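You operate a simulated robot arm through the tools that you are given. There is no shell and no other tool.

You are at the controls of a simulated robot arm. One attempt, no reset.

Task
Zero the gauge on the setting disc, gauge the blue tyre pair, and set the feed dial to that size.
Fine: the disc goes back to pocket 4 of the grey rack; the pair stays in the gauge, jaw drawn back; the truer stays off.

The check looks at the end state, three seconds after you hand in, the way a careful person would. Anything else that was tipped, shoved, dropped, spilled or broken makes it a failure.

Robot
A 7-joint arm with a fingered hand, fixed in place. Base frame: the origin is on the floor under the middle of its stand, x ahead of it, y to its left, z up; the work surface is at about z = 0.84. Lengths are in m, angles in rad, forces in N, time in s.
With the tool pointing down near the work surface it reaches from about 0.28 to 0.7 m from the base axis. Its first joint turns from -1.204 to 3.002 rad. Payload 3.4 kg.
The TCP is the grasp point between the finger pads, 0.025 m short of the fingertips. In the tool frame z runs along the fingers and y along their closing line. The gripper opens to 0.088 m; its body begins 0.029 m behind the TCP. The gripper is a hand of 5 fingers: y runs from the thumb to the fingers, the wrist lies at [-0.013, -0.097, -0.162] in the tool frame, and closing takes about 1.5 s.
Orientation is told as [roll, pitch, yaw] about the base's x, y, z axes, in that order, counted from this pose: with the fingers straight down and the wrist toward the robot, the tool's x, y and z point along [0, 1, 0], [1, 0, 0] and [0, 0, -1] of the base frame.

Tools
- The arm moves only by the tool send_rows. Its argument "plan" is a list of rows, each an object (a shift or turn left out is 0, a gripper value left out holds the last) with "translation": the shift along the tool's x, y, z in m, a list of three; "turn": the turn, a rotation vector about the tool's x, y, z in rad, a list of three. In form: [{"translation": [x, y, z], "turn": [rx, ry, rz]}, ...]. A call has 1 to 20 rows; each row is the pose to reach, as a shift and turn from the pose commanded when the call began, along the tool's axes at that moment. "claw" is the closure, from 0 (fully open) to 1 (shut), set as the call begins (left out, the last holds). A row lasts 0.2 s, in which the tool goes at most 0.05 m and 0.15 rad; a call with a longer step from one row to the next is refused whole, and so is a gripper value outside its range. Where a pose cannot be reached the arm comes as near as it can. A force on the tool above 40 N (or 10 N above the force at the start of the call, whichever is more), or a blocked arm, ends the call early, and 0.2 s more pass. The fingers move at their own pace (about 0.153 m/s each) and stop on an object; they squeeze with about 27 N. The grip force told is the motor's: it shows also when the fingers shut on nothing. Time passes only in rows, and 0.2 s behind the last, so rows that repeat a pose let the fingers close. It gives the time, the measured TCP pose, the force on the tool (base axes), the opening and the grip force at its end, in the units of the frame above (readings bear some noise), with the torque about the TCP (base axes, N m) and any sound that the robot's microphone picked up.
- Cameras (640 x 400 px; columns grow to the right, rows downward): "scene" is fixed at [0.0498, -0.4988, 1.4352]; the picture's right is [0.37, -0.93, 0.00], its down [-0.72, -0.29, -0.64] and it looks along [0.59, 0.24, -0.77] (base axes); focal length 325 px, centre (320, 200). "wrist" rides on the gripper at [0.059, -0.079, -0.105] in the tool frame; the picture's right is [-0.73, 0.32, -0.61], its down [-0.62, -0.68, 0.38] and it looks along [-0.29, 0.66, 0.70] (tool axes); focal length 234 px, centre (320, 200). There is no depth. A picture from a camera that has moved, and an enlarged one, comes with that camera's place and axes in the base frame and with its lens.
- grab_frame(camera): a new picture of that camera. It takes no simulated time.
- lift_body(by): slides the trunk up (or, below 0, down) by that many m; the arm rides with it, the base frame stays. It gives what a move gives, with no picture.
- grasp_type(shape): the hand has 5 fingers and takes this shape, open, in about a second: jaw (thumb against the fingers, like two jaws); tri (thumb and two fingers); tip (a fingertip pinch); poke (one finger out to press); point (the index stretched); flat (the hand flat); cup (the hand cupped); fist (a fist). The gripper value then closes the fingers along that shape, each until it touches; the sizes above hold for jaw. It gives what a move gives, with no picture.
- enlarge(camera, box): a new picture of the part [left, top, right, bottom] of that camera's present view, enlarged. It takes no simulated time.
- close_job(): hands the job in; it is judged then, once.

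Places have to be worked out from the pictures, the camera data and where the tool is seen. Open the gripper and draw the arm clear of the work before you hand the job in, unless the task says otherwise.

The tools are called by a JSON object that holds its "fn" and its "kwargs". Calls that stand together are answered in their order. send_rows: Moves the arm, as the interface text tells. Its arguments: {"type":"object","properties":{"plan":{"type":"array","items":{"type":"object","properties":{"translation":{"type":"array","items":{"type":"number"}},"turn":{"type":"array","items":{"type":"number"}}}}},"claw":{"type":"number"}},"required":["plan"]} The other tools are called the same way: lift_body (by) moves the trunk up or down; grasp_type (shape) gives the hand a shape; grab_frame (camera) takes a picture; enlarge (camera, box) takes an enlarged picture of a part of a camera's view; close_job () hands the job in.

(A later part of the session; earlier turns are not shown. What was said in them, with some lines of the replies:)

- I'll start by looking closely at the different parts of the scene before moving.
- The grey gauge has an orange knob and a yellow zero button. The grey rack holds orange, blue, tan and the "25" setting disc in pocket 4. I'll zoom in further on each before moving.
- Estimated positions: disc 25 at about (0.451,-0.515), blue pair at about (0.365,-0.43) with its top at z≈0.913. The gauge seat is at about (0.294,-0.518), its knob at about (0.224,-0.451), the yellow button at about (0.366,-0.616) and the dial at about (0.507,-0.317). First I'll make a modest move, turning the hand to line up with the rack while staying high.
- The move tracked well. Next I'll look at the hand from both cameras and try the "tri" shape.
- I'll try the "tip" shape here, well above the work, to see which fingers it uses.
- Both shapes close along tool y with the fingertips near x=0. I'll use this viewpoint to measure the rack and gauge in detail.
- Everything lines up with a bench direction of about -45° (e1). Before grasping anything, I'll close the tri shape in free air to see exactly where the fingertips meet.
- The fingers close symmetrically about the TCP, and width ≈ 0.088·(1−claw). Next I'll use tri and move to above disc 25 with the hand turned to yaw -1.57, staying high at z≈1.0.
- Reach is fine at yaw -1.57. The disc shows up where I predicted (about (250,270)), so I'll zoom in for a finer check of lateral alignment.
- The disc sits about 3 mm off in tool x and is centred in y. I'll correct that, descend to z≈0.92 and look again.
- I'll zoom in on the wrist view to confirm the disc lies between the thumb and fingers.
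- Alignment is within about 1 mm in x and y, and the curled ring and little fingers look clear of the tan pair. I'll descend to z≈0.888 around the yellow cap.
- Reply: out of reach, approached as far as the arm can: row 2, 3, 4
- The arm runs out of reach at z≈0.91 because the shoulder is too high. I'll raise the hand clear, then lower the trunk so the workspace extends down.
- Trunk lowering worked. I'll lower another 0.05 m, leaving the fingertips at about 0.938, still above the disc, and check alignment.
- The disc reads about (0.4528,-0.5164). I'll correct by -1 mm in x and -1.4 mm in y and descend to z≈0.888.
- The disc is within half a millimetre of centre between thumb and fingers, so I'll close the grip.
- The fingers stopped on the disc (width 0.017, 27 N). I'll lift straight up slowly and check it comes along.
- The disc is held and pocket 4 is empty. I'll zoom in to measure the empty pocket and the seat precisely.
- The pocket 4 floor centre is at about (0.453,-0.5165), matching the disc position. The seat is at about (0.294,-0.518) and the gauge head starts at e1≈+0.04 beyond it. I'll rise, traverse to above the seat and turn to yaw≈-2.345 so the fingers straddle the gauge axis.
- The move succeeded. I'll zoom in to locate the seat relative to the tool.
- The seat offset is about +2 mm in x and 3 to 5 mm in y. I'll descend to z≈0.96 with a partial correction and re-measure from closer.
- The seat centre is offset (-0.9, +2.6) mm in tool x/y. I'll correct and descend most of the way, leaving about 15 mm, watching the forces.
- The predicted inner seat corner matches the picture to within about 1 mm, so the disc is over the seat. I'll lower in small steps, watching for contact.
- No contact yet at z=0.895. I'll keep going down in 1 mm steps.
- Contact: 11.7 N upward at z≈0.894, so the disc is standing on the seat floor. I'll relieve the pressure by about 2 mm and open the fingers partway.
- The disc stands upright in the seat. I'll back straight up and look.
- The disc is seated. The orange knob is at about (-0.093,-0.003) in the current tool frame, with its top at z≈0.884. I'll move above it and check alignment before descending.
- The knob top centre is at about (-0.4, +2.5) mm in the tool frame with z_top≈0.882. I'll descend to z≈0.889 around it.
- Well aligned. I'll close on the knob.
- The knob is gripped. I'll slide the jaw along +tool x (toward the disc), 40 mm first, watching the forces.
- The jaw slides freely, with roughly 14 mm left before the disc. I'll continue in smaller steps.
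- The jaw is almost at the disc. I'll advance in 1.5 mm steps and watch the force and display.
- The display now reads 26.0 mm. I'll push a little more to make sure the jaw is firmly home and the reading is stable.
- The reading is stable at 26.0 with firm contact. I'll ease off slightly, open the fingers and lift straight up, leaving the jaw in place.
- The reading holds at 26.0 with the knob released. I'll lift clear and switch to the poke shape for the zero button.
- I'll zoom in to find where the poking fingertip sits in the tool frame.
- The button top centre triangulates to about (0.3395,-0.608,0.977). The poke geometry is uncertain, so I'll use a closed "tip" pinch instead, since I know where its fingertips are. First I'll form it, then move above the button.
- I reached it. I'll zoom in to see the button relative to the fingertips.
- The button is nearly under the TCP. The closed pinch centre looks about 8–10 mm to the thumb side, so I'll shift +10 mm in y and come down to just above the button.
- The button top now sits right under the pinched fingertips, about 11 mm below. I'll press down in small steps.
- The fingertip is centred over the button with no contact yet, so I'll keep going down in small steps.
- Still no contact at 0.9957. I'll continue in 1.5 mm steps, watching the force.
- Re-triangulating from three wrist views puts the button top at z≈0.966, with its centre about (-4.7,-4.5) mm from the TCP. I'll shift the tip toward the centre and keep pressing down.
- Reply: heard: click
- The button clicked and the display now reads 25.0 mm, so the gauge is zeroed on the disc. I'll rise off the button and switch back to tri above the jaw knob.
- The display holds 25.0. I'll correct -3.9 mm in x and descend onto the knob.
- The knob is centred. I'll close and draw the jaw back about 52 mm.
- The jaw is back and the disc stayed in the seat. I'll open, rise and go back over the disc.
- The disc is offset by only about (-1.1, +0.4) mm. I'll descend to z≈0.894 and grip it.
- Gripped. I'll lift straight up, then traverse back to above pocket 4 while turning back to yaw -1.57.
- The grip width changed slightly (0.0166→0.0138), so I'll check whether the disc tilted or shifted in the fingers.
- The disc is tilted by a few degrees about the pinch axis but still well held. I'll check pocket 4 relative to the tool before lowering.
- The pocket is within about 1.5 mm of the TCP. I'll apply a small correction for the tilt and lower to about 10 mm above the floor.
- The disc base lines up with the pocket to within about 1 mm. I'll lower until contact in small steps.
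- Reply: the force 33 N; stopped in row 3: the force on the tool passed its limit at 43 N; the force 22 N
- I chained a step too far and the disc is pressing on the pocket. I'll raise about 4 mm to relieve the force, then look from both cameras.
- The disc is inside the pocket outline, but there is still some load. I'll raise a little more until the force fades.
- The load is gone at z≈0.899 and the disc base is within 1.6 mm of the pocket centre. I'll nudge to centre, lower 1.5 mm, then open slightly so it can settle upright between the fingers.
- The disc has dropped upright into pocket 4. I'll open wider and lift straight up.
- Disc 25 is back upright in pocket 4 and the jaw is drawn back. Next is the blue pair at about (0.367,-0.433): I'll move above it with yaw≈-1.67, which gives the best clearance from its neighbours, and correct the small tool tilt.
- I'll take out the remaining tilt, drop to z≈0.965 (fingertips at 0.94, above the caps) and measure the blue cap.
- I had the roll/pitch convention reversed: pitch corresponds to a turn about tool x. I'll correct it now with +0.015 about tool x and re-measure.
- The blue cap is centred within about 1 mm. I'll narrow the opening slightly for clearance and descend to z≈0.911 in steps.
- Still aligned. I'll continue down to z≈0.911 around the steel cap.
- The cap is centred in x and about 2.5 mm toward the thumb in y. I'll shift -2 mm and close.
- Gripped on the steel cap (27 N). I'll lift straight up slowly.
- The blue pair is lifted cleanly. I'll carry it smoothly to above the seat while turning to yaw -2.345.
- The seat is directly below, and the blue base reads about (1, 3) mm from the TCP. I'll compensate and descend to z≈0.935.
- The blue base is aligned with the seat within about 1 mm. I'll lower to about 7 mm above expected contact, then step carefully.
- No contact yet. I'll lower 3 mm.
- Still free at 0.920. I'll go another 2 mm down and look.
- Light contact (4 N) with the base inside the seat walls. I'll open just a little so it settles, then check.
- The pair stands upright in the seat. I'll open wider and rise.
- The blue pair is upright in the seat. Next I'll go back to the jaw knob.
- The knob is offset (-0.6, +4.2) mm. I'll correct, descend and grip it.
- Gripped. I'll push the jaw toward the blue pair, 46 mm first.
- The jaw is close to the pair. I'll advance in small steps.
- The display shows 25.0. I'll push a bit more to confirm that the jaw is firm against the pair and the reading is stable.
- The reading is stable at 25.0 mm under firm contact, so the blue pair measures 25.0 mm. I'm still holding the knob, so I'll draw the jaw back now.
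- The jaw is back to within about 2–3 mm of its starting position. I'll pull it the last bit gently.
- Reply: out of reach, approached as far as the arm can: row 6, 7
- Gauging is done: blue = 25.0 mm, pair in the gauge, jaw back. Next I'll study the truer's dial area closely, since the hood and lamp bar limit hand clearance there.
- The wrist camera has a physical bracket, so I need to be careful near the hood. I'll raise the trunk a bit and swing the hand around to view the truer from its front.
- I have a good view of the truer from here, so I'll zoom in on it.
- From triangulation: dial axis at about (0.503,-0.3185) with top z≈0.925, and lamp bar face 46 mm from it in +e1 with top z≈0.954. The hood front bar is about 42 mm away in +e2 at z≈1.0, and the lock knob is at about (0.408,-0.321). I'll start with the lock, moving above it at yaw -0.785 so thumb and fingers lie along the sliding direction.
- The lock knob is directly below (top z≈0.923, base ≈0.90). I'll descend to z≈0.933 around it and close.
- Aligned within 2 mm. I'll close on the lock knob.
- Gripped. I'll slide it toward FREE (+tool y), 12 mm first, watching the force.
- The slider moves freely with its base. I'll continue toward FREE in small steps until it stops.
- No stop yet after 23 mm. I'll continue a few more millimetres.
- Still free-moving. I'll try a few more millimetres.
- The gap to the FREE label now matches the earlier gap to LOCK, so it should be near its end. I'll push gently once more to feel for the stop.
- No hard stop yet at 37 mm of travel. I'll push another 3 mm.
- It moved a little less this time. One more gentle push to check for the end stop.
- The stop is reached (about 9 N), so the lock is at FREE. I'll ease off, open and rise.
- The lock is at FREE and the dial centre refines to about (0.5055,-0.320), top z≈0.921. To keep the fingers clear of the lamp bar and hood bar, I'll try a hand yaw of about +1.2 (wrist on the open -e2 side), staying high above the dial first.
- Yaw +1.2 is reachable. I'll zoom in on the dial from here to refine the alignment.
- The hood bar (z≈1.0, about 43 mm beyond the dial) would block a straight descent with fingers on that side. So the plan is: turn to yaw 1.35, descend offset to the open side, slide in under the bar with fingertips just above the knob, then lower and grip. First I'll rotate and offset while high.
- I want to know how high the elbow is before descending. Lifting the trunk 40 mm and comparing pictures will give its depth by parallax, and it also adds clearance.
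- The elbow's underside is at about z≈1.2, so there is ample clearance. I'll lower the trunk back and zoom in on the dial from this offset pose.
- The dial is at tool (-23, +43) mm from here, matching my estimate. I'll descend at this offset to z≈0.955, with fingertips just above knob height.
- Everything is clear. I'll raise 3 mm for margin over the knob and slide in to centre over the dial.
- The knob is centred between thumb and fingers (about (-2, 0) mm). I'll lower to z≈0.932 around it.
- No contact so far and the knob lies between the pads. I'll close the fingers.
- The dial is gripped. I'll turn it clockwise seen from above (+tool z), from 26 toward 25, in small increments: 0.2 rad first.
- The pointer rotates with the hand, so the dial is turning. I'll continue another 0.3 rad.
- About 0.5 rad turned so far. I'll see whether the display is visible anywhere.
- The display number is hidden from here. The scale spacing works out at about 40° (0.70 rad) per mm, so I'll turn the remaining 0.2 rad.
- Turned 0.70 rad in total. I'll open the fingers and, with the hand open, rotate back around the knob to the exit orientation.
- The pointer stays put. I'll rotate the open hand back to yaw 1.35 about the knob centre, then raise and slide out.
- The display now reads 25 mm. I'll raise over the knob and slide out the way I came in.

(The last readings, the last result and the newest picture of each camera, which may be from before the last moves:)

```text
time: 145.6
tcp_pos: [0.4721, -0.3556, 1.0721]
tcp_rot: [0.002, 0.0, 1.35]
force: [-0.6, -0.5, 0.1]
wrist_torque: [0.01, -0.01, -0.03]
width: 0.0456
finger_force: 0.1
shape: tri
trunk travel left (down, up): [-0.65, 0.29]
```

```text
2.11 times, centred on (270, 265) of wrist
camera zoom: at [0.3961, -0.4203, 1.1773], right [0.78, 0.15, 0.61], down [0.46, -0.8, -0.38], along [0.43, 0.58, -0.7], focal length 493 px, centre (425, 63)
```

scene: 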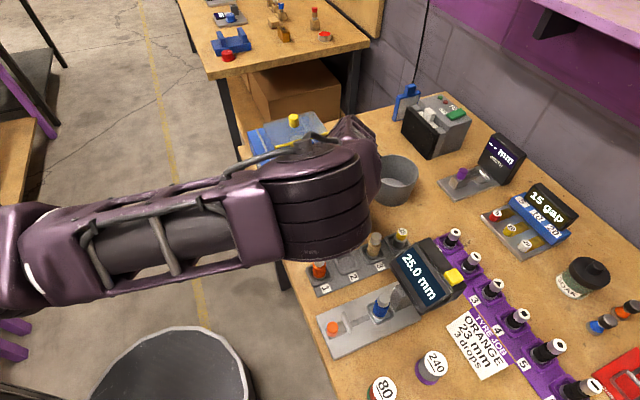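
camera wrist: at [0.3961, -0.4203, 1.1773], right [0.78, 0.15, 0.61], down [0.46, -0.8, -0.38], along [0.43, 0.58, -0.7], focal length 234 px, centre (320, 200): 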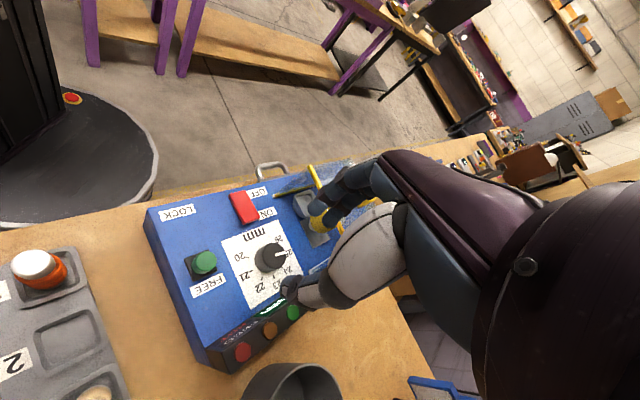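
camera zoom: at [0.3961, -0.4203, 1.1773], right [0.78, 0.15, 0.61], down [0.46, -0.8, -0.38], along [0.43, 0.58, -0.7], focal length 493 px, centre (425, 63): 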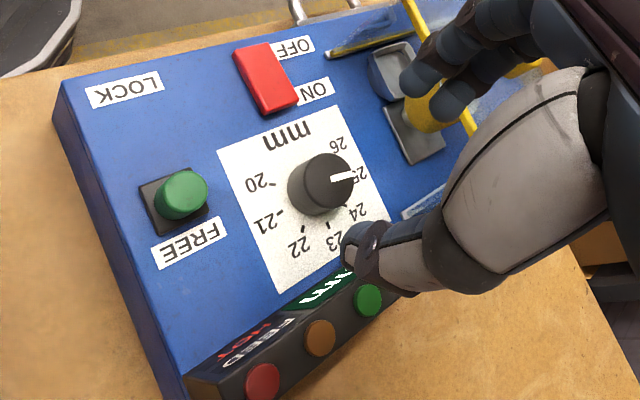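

I'll zoom in on the dial to check pointer alignment with the 25 mark.

{"fn": "enlarge", "kwargs": {"camera": "wrist", "box": [235, 220, 315, 300]}}

```text
5.00 times, centred on (275, 260) of wrist
camera zoom: at [0.3961, -0.4203, 1.1773], right [0.78, 0.15, 0.61], down [0.46, -0.8, -0.38], along [0.43, 0.58, -0.7], focal length 1171 px, centre (545, -100)
```

zoom: 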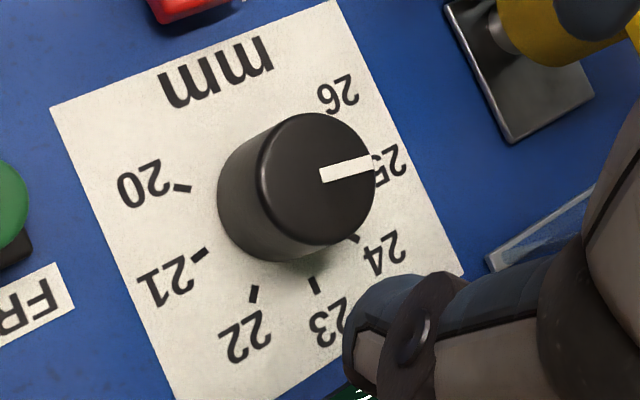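

The pointer sits at about 35°, against 36–38° for the 25 mark, and the display reads 25 mm, so the dial is set. Next I'll restore the lock: I'll rotate the hand back to yaw -0.785 above the lock knob, still high.

{"fn": "send_rows", "kwargs": {"plan": [{"translation": [0.002, 0, 0], "turn": [0, 0, 0.14]}, {"translation": [0.004, 0, 0], "turn": [0, 0, 0.28]}, {"translation": [0.007, 0, 0], "turn": [0, 0, 0.42]}, {"translation": [0.009, 0, 0], "turn": [0, 0, 0.56]}, {"translation": [0.011, 0, 0], "turn": [0, 0, 0.7]}, {"translation": [0.013, 0, 0], "turn": [0, 0, 0.84]}, {"translation": [0.016, 0, 0], "turn": [0, 0, 0.98]}, {"translation": [0.018, -0.001, 0], "turn": [0, 0, 1.12]}, {"translation": [0.02, -0.001, 0], "turn": [0, 0, 1.26]}, {"translation": [0.022, -0.001, 0], "turn": [0, 0, 1.4]}, {"translation": [0.025, -0.001, 0], "turn": [0, 0, 1.54]}, {"translation": [0.028, -0.001, 0], "turn": [0, 0, 1.68]}, {"translation": [0.03, -0.001, 0], "turn": [0, 0, 1.82]}, {"translation": [0.032, -0.0016, 0], "turn": [0, 0, 1.96]}, {"translation": [0.0345, -0.0016, 0], "turn": [0, 0, 2.1]}, {"translation": [0.0345, -0.0016, 0], "turn": [0, 0, 2.135]}, {"translation": [0.0345, -0.0016, 0], "turn": [0, 0, 2.135]}]}}

{"fn": "grab_frame", "kwargs": {"camera": "wrist"}}

{"fn": "enlarge", "kwargs": {"camera": "wrist", "box": [120, 130, 340, 310]}}

```text
time: 149.2
tcp_pos: [0.4382, -0.3482, 1.0719]
tcp_rot: [0.001, 0.001, -0.788]
force: [0.5, 0.1, 0.4]
wrist_torque: [0.0, 0.01, 0.0]
width: 0.0454
finger_force: 0.1
shape: tri
trunk travel left (down, up): [-0.65, 0.29]
```

```text
taken
camera wrist: at [0.4232, -0.2527, 1.1777], right [-0.29, -0.74, 0.61], down [-0.92, 0.04, -0.38], along [0.26, -0.67, -0.7], focal length 234 px, centre (320, 200)
```

wrist: 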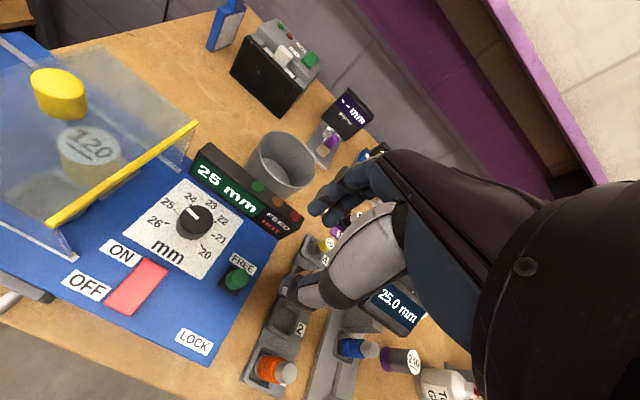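

```text
2.22 times, centred on (230, 220) of wrist
camera zoom: at [0.4232, -0.2527, 1.1777], right [-0.29, -0.74, 0.61], down [-0.92, 0.04, -0.38], along [0.26, -0.67, -0.7], focal length 520 px, centre (520, 156)
```

zoom: 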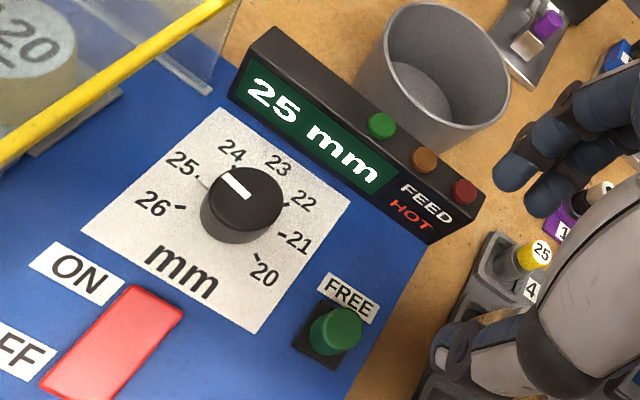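

The display clearly reads 25 mm with the pointer on 25. The lock knob is just below, so I'll descend onto it with the fingers open.

{"fn": "send_rows", "kwargs": {"plan": [{"translation": [-0.0013, 0.0015, 0.03]}, {"translation": [-0.0013, 0.0015, 0.06]}, {"translation": [-0.0013, 0.0015, 0.09]}, {"translation": [-0.0013, 0.0015, 0.115]}, {"translation": [-0.0013, 0.0015, 0.132]}, {"translation": [-0.0013, 0.0015, 0.14]}, {"translation": [-0.0013, 0.0015, 0.14]}], "claw": 0.4}}

{"fn": "enlarge", "kwargs": {"camera": "wrist", "box": [200, 170, 380, 310]}}

```text
time: 150.8
tcp_pos: [0.4385, -0.3502, 0.9314]
tcp_rot: [-0.001, 0.003, -0.785]
force: [0.2, 0.5, 0.3]
wrist_torque: [0.01, 0.02, 0.0]
width: 0.0523
finger_force: 0.1
shape: tri
trunk travel left (down, up): [-0.65, 0.29]
```

```text
2.86 times, centred on (290, 240) of wrist
camera zoom: at [0.4238, -0.254, 1.0366], right [-0.29, -0.74, 0.61], down [-0.92, 0.04, -0.38], along [0.26, -0.67, -0.7], focal length 669 px, centre (406, 86)
```

zoom: 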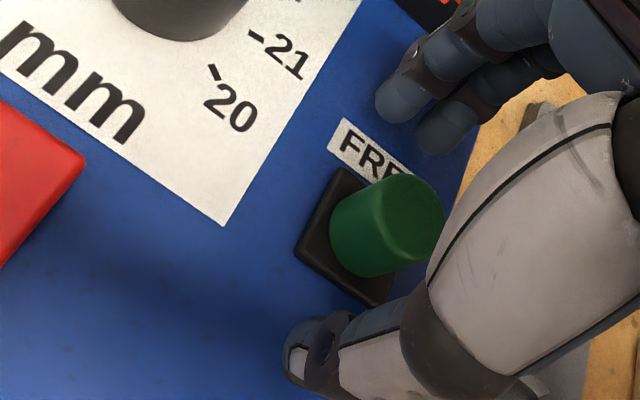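

Aligned around the lock knob. I'll close on it and slide back toward LOCK (-tool y), 30 mm first.

{"fn": "send_rows", "kwargs": {"plan": [{"translation": [0, 0, 0]}, {"translation": [0, 0, 0]}, {"translation": [0, 0, 0]}, {"translation": [0, 0, 0]}, {"translation": [0, 0, 0]}, {"translation": [0, 0, 0]}], "claw": 1.0}}

{"fn": "send_rows", "kwargs": {"plan": [{"translation": [0, -0.004, 0]}, {"translation": [0, -0.01, 0]}, {"translation": [0, -0.016, 0]}, {"translation": [0, -0.022, 0]}, {"translation": [0, -0.028, 0]}, {"translation": [0, -0.032, 0]}, {"translation": [0, -0.032, 0]}]}}

{"fn": "enlarge", "kwargs": {"camera": "wrist", "box": [200, 170, 380, 310]}}

```text
time: 152.2
tcp_pos: [0.4396, -0.3501, 0.9319]
tcp_rot: [-0.001, 0.002, -0.786]
force: [-0.1, 2.8, -3.4]
wrist_torque: [0.04, 0.0, 0.03]
width: 0.0103
finger_force: 26.9
shape: tri
trunk travel left (down, up): [-0.65, 0.29]
```

```text
time: 153.8
tcp_pos: [0.4178, -0.3274, 0.9317]
tcp_rot: [0.001, 0.004, -0.785]
force: [2.0, 0.9, -7.5]
wrist_torque: [0.0, -0.08, -0.01]
width: 0.0102
finger_force: 27.1
shape: tri
trunk travel left (down, up): [-0.65, 0.29]
```

```text
2.86 times, centred on (290, 240) of wrist
camera zoom: at [0.4024, -0.2315, 1.0372], right [-0.28, -0.74, 0.61], down [-0.92, 0.04, -0.38], along [0.26, -0.67, -0.7], focal length 669 px, centre (406, 86)
```

zoom: 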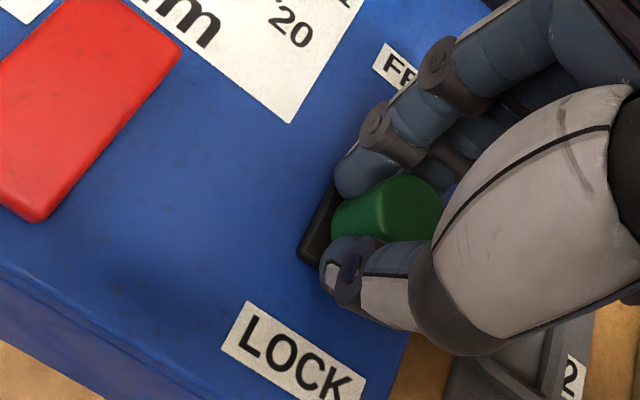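

About 10 mm remain to the original LOCK position. I'll continue gently.

{"fn": "send_rows", "kwargs": {"plan": [{"translation": [0, -0.003, -0.0005]}, {"translation": [0, -0.006, -0.001]}, {"translation": [0, -0.009, -0.001]}, {"translation": [0, -0.009, -0.001]}]}}

{"fn": "enlarge", "kwargs": {"camera": "wrist", "box": [200, 170, 380, 310]}}

```text
time: 154.8
tcp_pos: [0.4111, -0.3222, 0.9331]
tcp_rot: [0.0, 0.003, -0.785]
force: [1.6, 2.7, -11.4]
wrist_torque: [-0.04, -0.06, -0.01]
width: 0.0101
finger_force: 26.6
shape: tri
trunk travel left (down, up): [-0.65, 0.29]
```

```text
2.86 times, centred on (290, 240) of wrist
camera zoom: at [0.3962, -0.2255, 1.0375], right [-0.28, -0.74, 0.61], down [-0.92, 0.04, -0.38], along [0.26, -0.67, -0.7], focal length 669 px, centre (406, 86)
```

zoom: 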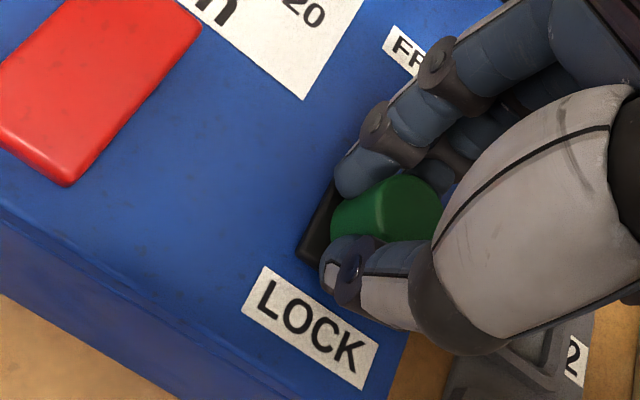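

The lock is back at its original LOCK position. I'll relieve the slight upward pull, open and rise.

{"fn": "send_rows", "kwargs": {"plan": [{"translation": [0, 0.0005, 0.001]}, {"translation": [0, 0.0005, 0.0015]}]}}

{"fn": "send_rows", "kwargs": {"plan": [{"translation": [0, 0, 0]}, {"translation": [0, 0, 0]}, {"translation": [0, 0, 0]}, {"translation": [0, 0, 0]}], "claw": 0.4}}

{"fn": "send_rows", "kwargs": {"plan": [{"translation": [0, 0, -0.02]}, {"translation": [0, 0, -0.05]}, {"translation": [-0.01, -0.01, -0.085]}, {"translation": [-0.02, -0.02, -0.12]}, {"translation": [-0.03, -0.03, -0.155]}, {"translation": [-0.04, -0.04, -0.185]}, {"translation": [-0.04, -0.04, -0.185]}]}}

{"fn": "grab_frame", "kwargs": {"camera": "wrist"}}

{"fn": "enlarge", "kwargs": {"camera": "wrist", "box": [90, 80, 300, 260]}}

{"fn": "grab_frame", "kwargs": {"camera": "scene"}}

```text
time: 155.4
tcp_pos: [0.4111, -0.3214, 0.9319]
tcp_rot: [-0.001, 0.001, -0.785]
force: [1.6, 2.6, -5.3]
wrist_torque: [0.04, -0.05, -0.03]
width: 0.01
finger_force: 27.3
shape: tri
trunk travel left (down, up): [-0.65, 0.29]
```

```text
time: 156.4
tcp_pos: [0.4098, -0.3219, 0.9319]
tcp_rot: [0.0, 0.002, -0.786]
force: [-0.4, -0.3, 0.4]
wrist_torque: [-0.05, 0.02, 0.02]
width: 0.0523
finger_force: 0.1
shape: tri
trunk travel left (down, up): [-0.65, 0.29]
```

```text
time: 158.0
tcp_pos: [0.3549, -0.3215, 1.1147]
tcp_rot: [0.001, 0.001, -0.784]
force: [0.0, 0.3, -0.1]
wrist_torque: [-0.01, 0.02, -0.02]
width: 0.0527
finger_force: 0.0
shape: tri
trunk travel left (down, up): [-0.65, 0.29]
```

```text
taken
camera wrist: at [0.3399, -0.2258, 1.2211], right [-0.28, -0.74, 0.61], down [-0.92, 0.04, -0.38], along [0.26, -0.67, -0.7], focal length 234 px, centre (320, 200)
```

wrist: 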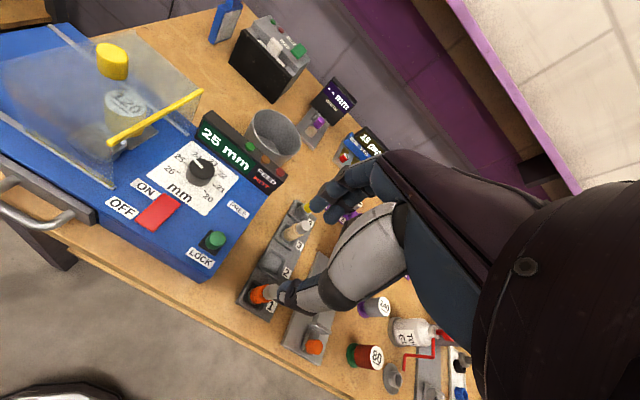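

```text
2.22 times, centred on (195, 170) of wrist
camera zoom: at [0.3399, -0.2258, 1.2211], right [-0.28, -0.74, 0.61], down [-0.92, 0.04, -0.38], along [0.26, -0.67, -0.7], focal length 520 px, centre (598, 267)
```

zoom: 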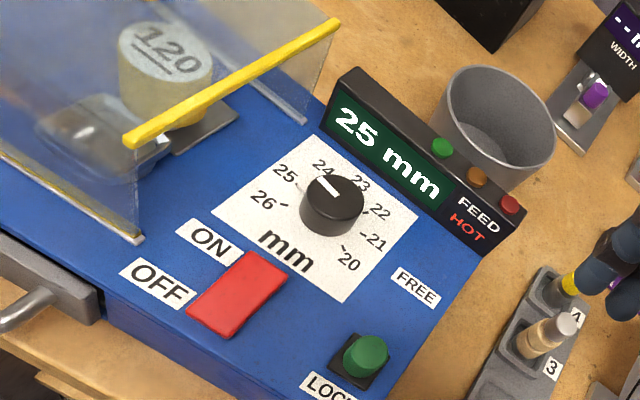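

```text
taken
```

scene: 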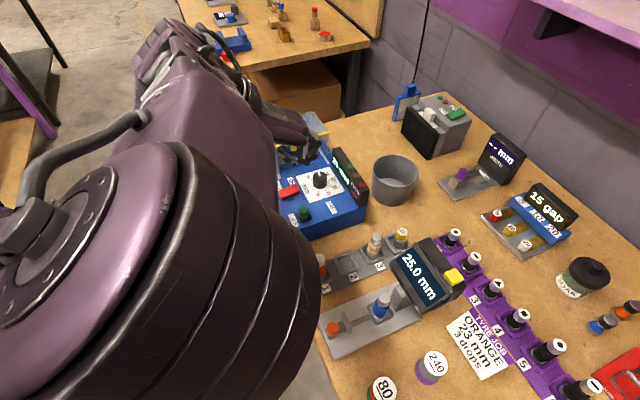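

The lock is at LOCK, the dial shows 25 mm and the switch is untouched at OFF. I'll open the hand and draw the arm clear, up and back toward the starting pose.

{"fn": "lift_body", "kwargs": {"by": 0.05}}

{"fn": "send_rows", "kwargs": {"plan": [{"translation": [-0.012, -0.005, -0.01], "turn": [0, 0, -0.12]}, {"translation": [-0.025, -0.009, -0.02], "turn": [0, 0, -0.25]}, {"translation": [-0.038, -0.014, -0.03], "turn": [0, 0, -0.38]}, {"translation": [-0.051, -0.018, -0.04], "turn": [0, 0, -0.51]}, {"translation": [-0.07, -0.025, -0.045], "turn": [0, 0, -0.65]}, {"translation": [-0.0883, -0.0319, -0.045], "turn": [0, 0, -0.785]}, {"translation": [-0.0883, -0.0319, -0.045], "turn": [0, 0, -0.785]}], "claw": 0.0}}

{"fn": "grab_frame", "kwargs": {"camera": "scene"}}

{"fn": "grab_frame", "kwargs": {"camera": "wrist"}}

```text
time: 158.9
tcp_pos: [0.3544, -0.3217, 1.1658]
tcp_rot: [0.0, 0.001, -0.787]
force: [0.3, -0.1, -0.5]
wrist_torque: [0.01, 0.0, 0.0]
width: 0.0525
finger_force: 0.0
shape: tri
trunk travel left (down, up): [-0.7, 0.24]
```

```text
time: 160.5
tcp_pos: [0.2689, -0.3617, 1.2103]
tcp_rot: [0.001, -0.001, 0.0]
force: [0.8, -0.4, 0.4]
wrist_torque: [-0.01, 0.01, -0.02]
width: 0.0881
finger_force: 0.0
shape: tri
trunk travel left (down, up): [-0.7, 0.24]
```

```text
taken
```

scene: 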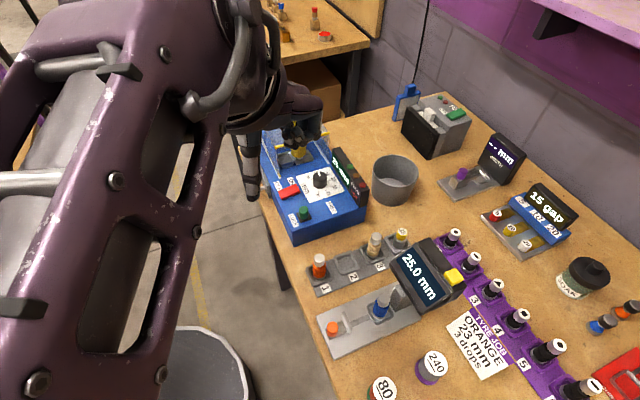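

```text
taken
camera wrist: at [0.1897, -0.3048, 1.3163], right [0.32, -0.73, 0.61], down [-0.68, -0.62, -0.38], along [0.66, -0.29, -0.7], focal length 234 px, centre (320, 200)
```

wrist: 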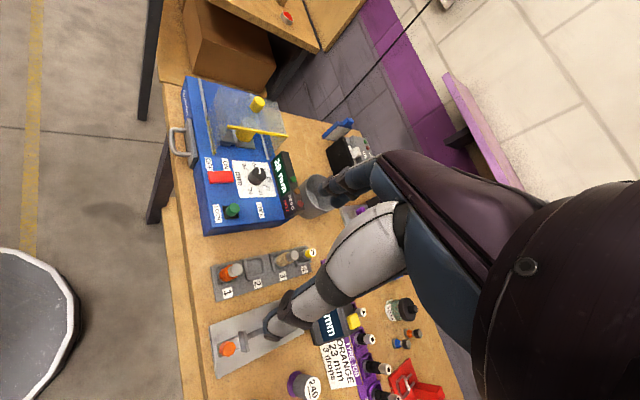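

The arm is clear and the hand is open. Last, I'll inspect the final state up close, comparing with the starting pictures.

{"fn": "enlarge", "kwargs": {"camera": "scene", "box": [300, 220, 480, 370]}}

{"fn": "enlarge", "kwargs": {"camera": "scene", "box": [280, 150, 380, 240]}}

{"fn": "enlarge", "kwargs": {"camera": "wrist", "box": [180, 60, 320, 240]}}

{"fn": "enlarge", "kwargs": {"camera": "scene", "box": [340, 230, 640, 400]}}

```text
2.67 times, centred on (390, 295) of scene
camera zoom: at [0.0498, -0.4988, 1.4352], right [0.37, -0.93, 0.0], down [-0.72, -0.29, -0.64], along [0.59, 0.24, -0.77], focal length 866 px, centre (133, -53)
```

zoom: 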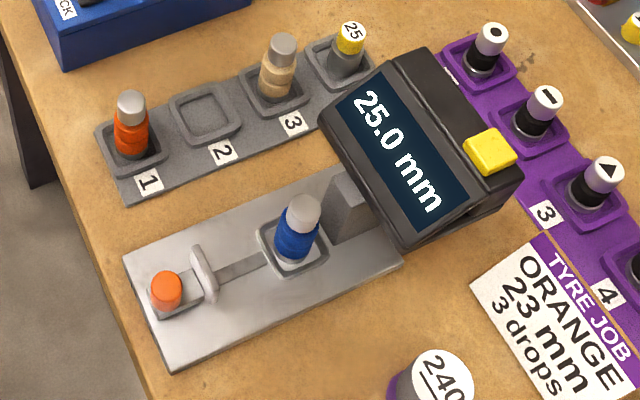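

```text
4.44 times, centred on (330, 195) of scene
camera zoom: at [0.0498, -0.4988, 1.4352], right [0.37, -0.93, 0.0], down [-0.72, -0.29, -0.64], along [0.59, 0.24, -0.77], focal length 1443 px, centre (276, 222)
```

zoom: 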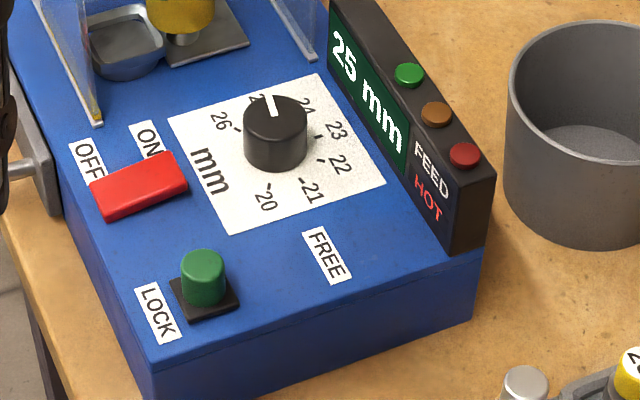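

```text
2.22 times, centred on (250, 150) of wrist
camera zoom: at [0.1897, -0.3048, 1.3163], right [0.32, -0.73, 0.61], down [-0.68, -0.62, -0.38], along [0.66, -0.29, -0.7], focal length 520 px, centre (476, 311)
```

zoom: 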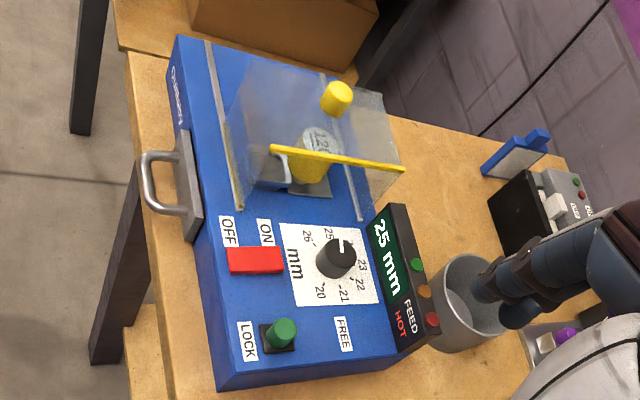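

```text
2.13 times, centred on (490, 315) of scene
camera zoom: at [0.0498, -0.4988, 1.4352], right [0.37, -0.93, 0.0], down [-0.72, -0.29, -0.64], along [0.59, 0.24, -0.77], focal length 693 px, centre (-43, -45)
```

zoom: 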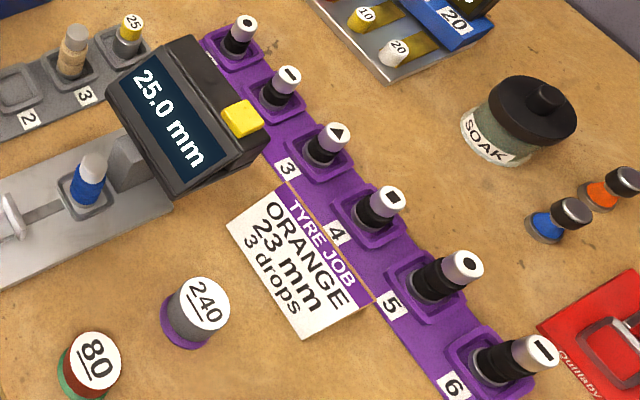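

Everything looks in place. I want a more precise check of the dial pointer against the 25 mark, so I'll zoom in tightly from both cameras.

{"fn": "enlarge", "kwargs": {"camera": "scene", "box": [300, 160, 350, 205]}}

{"fn": "enlarge", "kwargs": {"camera": "wrist", "box": [225, 150, 290, 205]}}

```text
8.89 times, centred on (325, 182) of scene
camera zoom: at [0.0498, -0.4988, 1.4352], right [0.37, -0.93, 0.0], down [-0.72, -0.29, -0.64], along [0.59, 0.24, -0.77], focal length 2886 px, centre (276, 356)
```

zoom: 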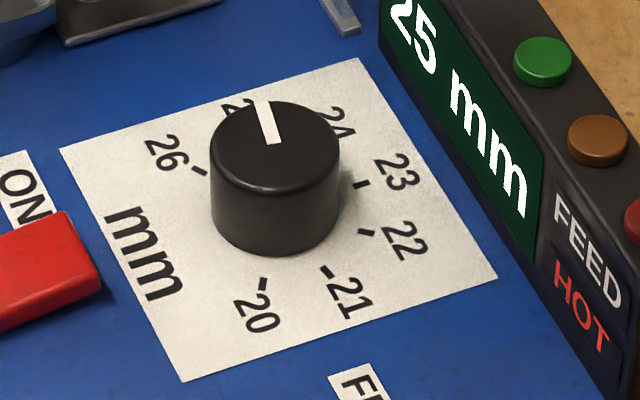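

```text
7.27 times, centred on (258, 178) of wrist
camera zoom: at [0.1897, -0.3048, 1.3163], right [0.32, -0.73, 0.61], down [-0.68, -0.62, -0.38], along [0.66, -0.29, -0.7], focal length 1703 px, centre (774, 364)
```

zoom: 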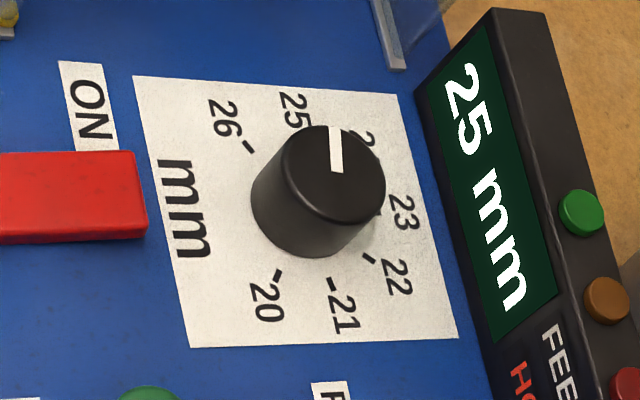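

The tick geometry gives 40° per mm, with the 25 mark at about -13° in the camera plane and the pointer at about -11.5°, so the dial is within about 0.05 mm of 25.

- **Disc:** standing upright in pocket 4.
- **Blue pair:** in the gauge reading 25.0, with the jaw drawn back.
- **Truer:** off, with the lock back at LOCK.
- **Arm:** clear of the work with the hand open.

Handing in.

{"fn": "close_job", "kwargs": {}}

```text
The job is handed in.
```

The job is done and handed in: the gauge is zeroed, the blue pair measures 25.0 mm, and the feed dial is set to 25 mm. I don't have the result of the check.

- **Gauge:** it read 26.0 on the 25 mm disc, so I pressed the zero button and it then read 25.0.
- **Setting disc:** it is back upright in pocket 4. On the way in, the tilted disc pressed hard on the pocket (43 N, which stopped the move). I backed off and released it, and it settled upright.
- **Blue pair:** it is still in the gauge with the jaw drawn back, and the display shows 25.0 mm.
- **Feed dial:** it shows 25 mm, and the pointer is within about 0.05 mm of the 25 mark. I slid the lock to FREE to turn it and returned it to LOCK afterwards.
- **Truer:** it stays off; I did not touch the switch.

The final pictures show nothing else moved or tipped. The hand is open and the arm is clear of the bench.
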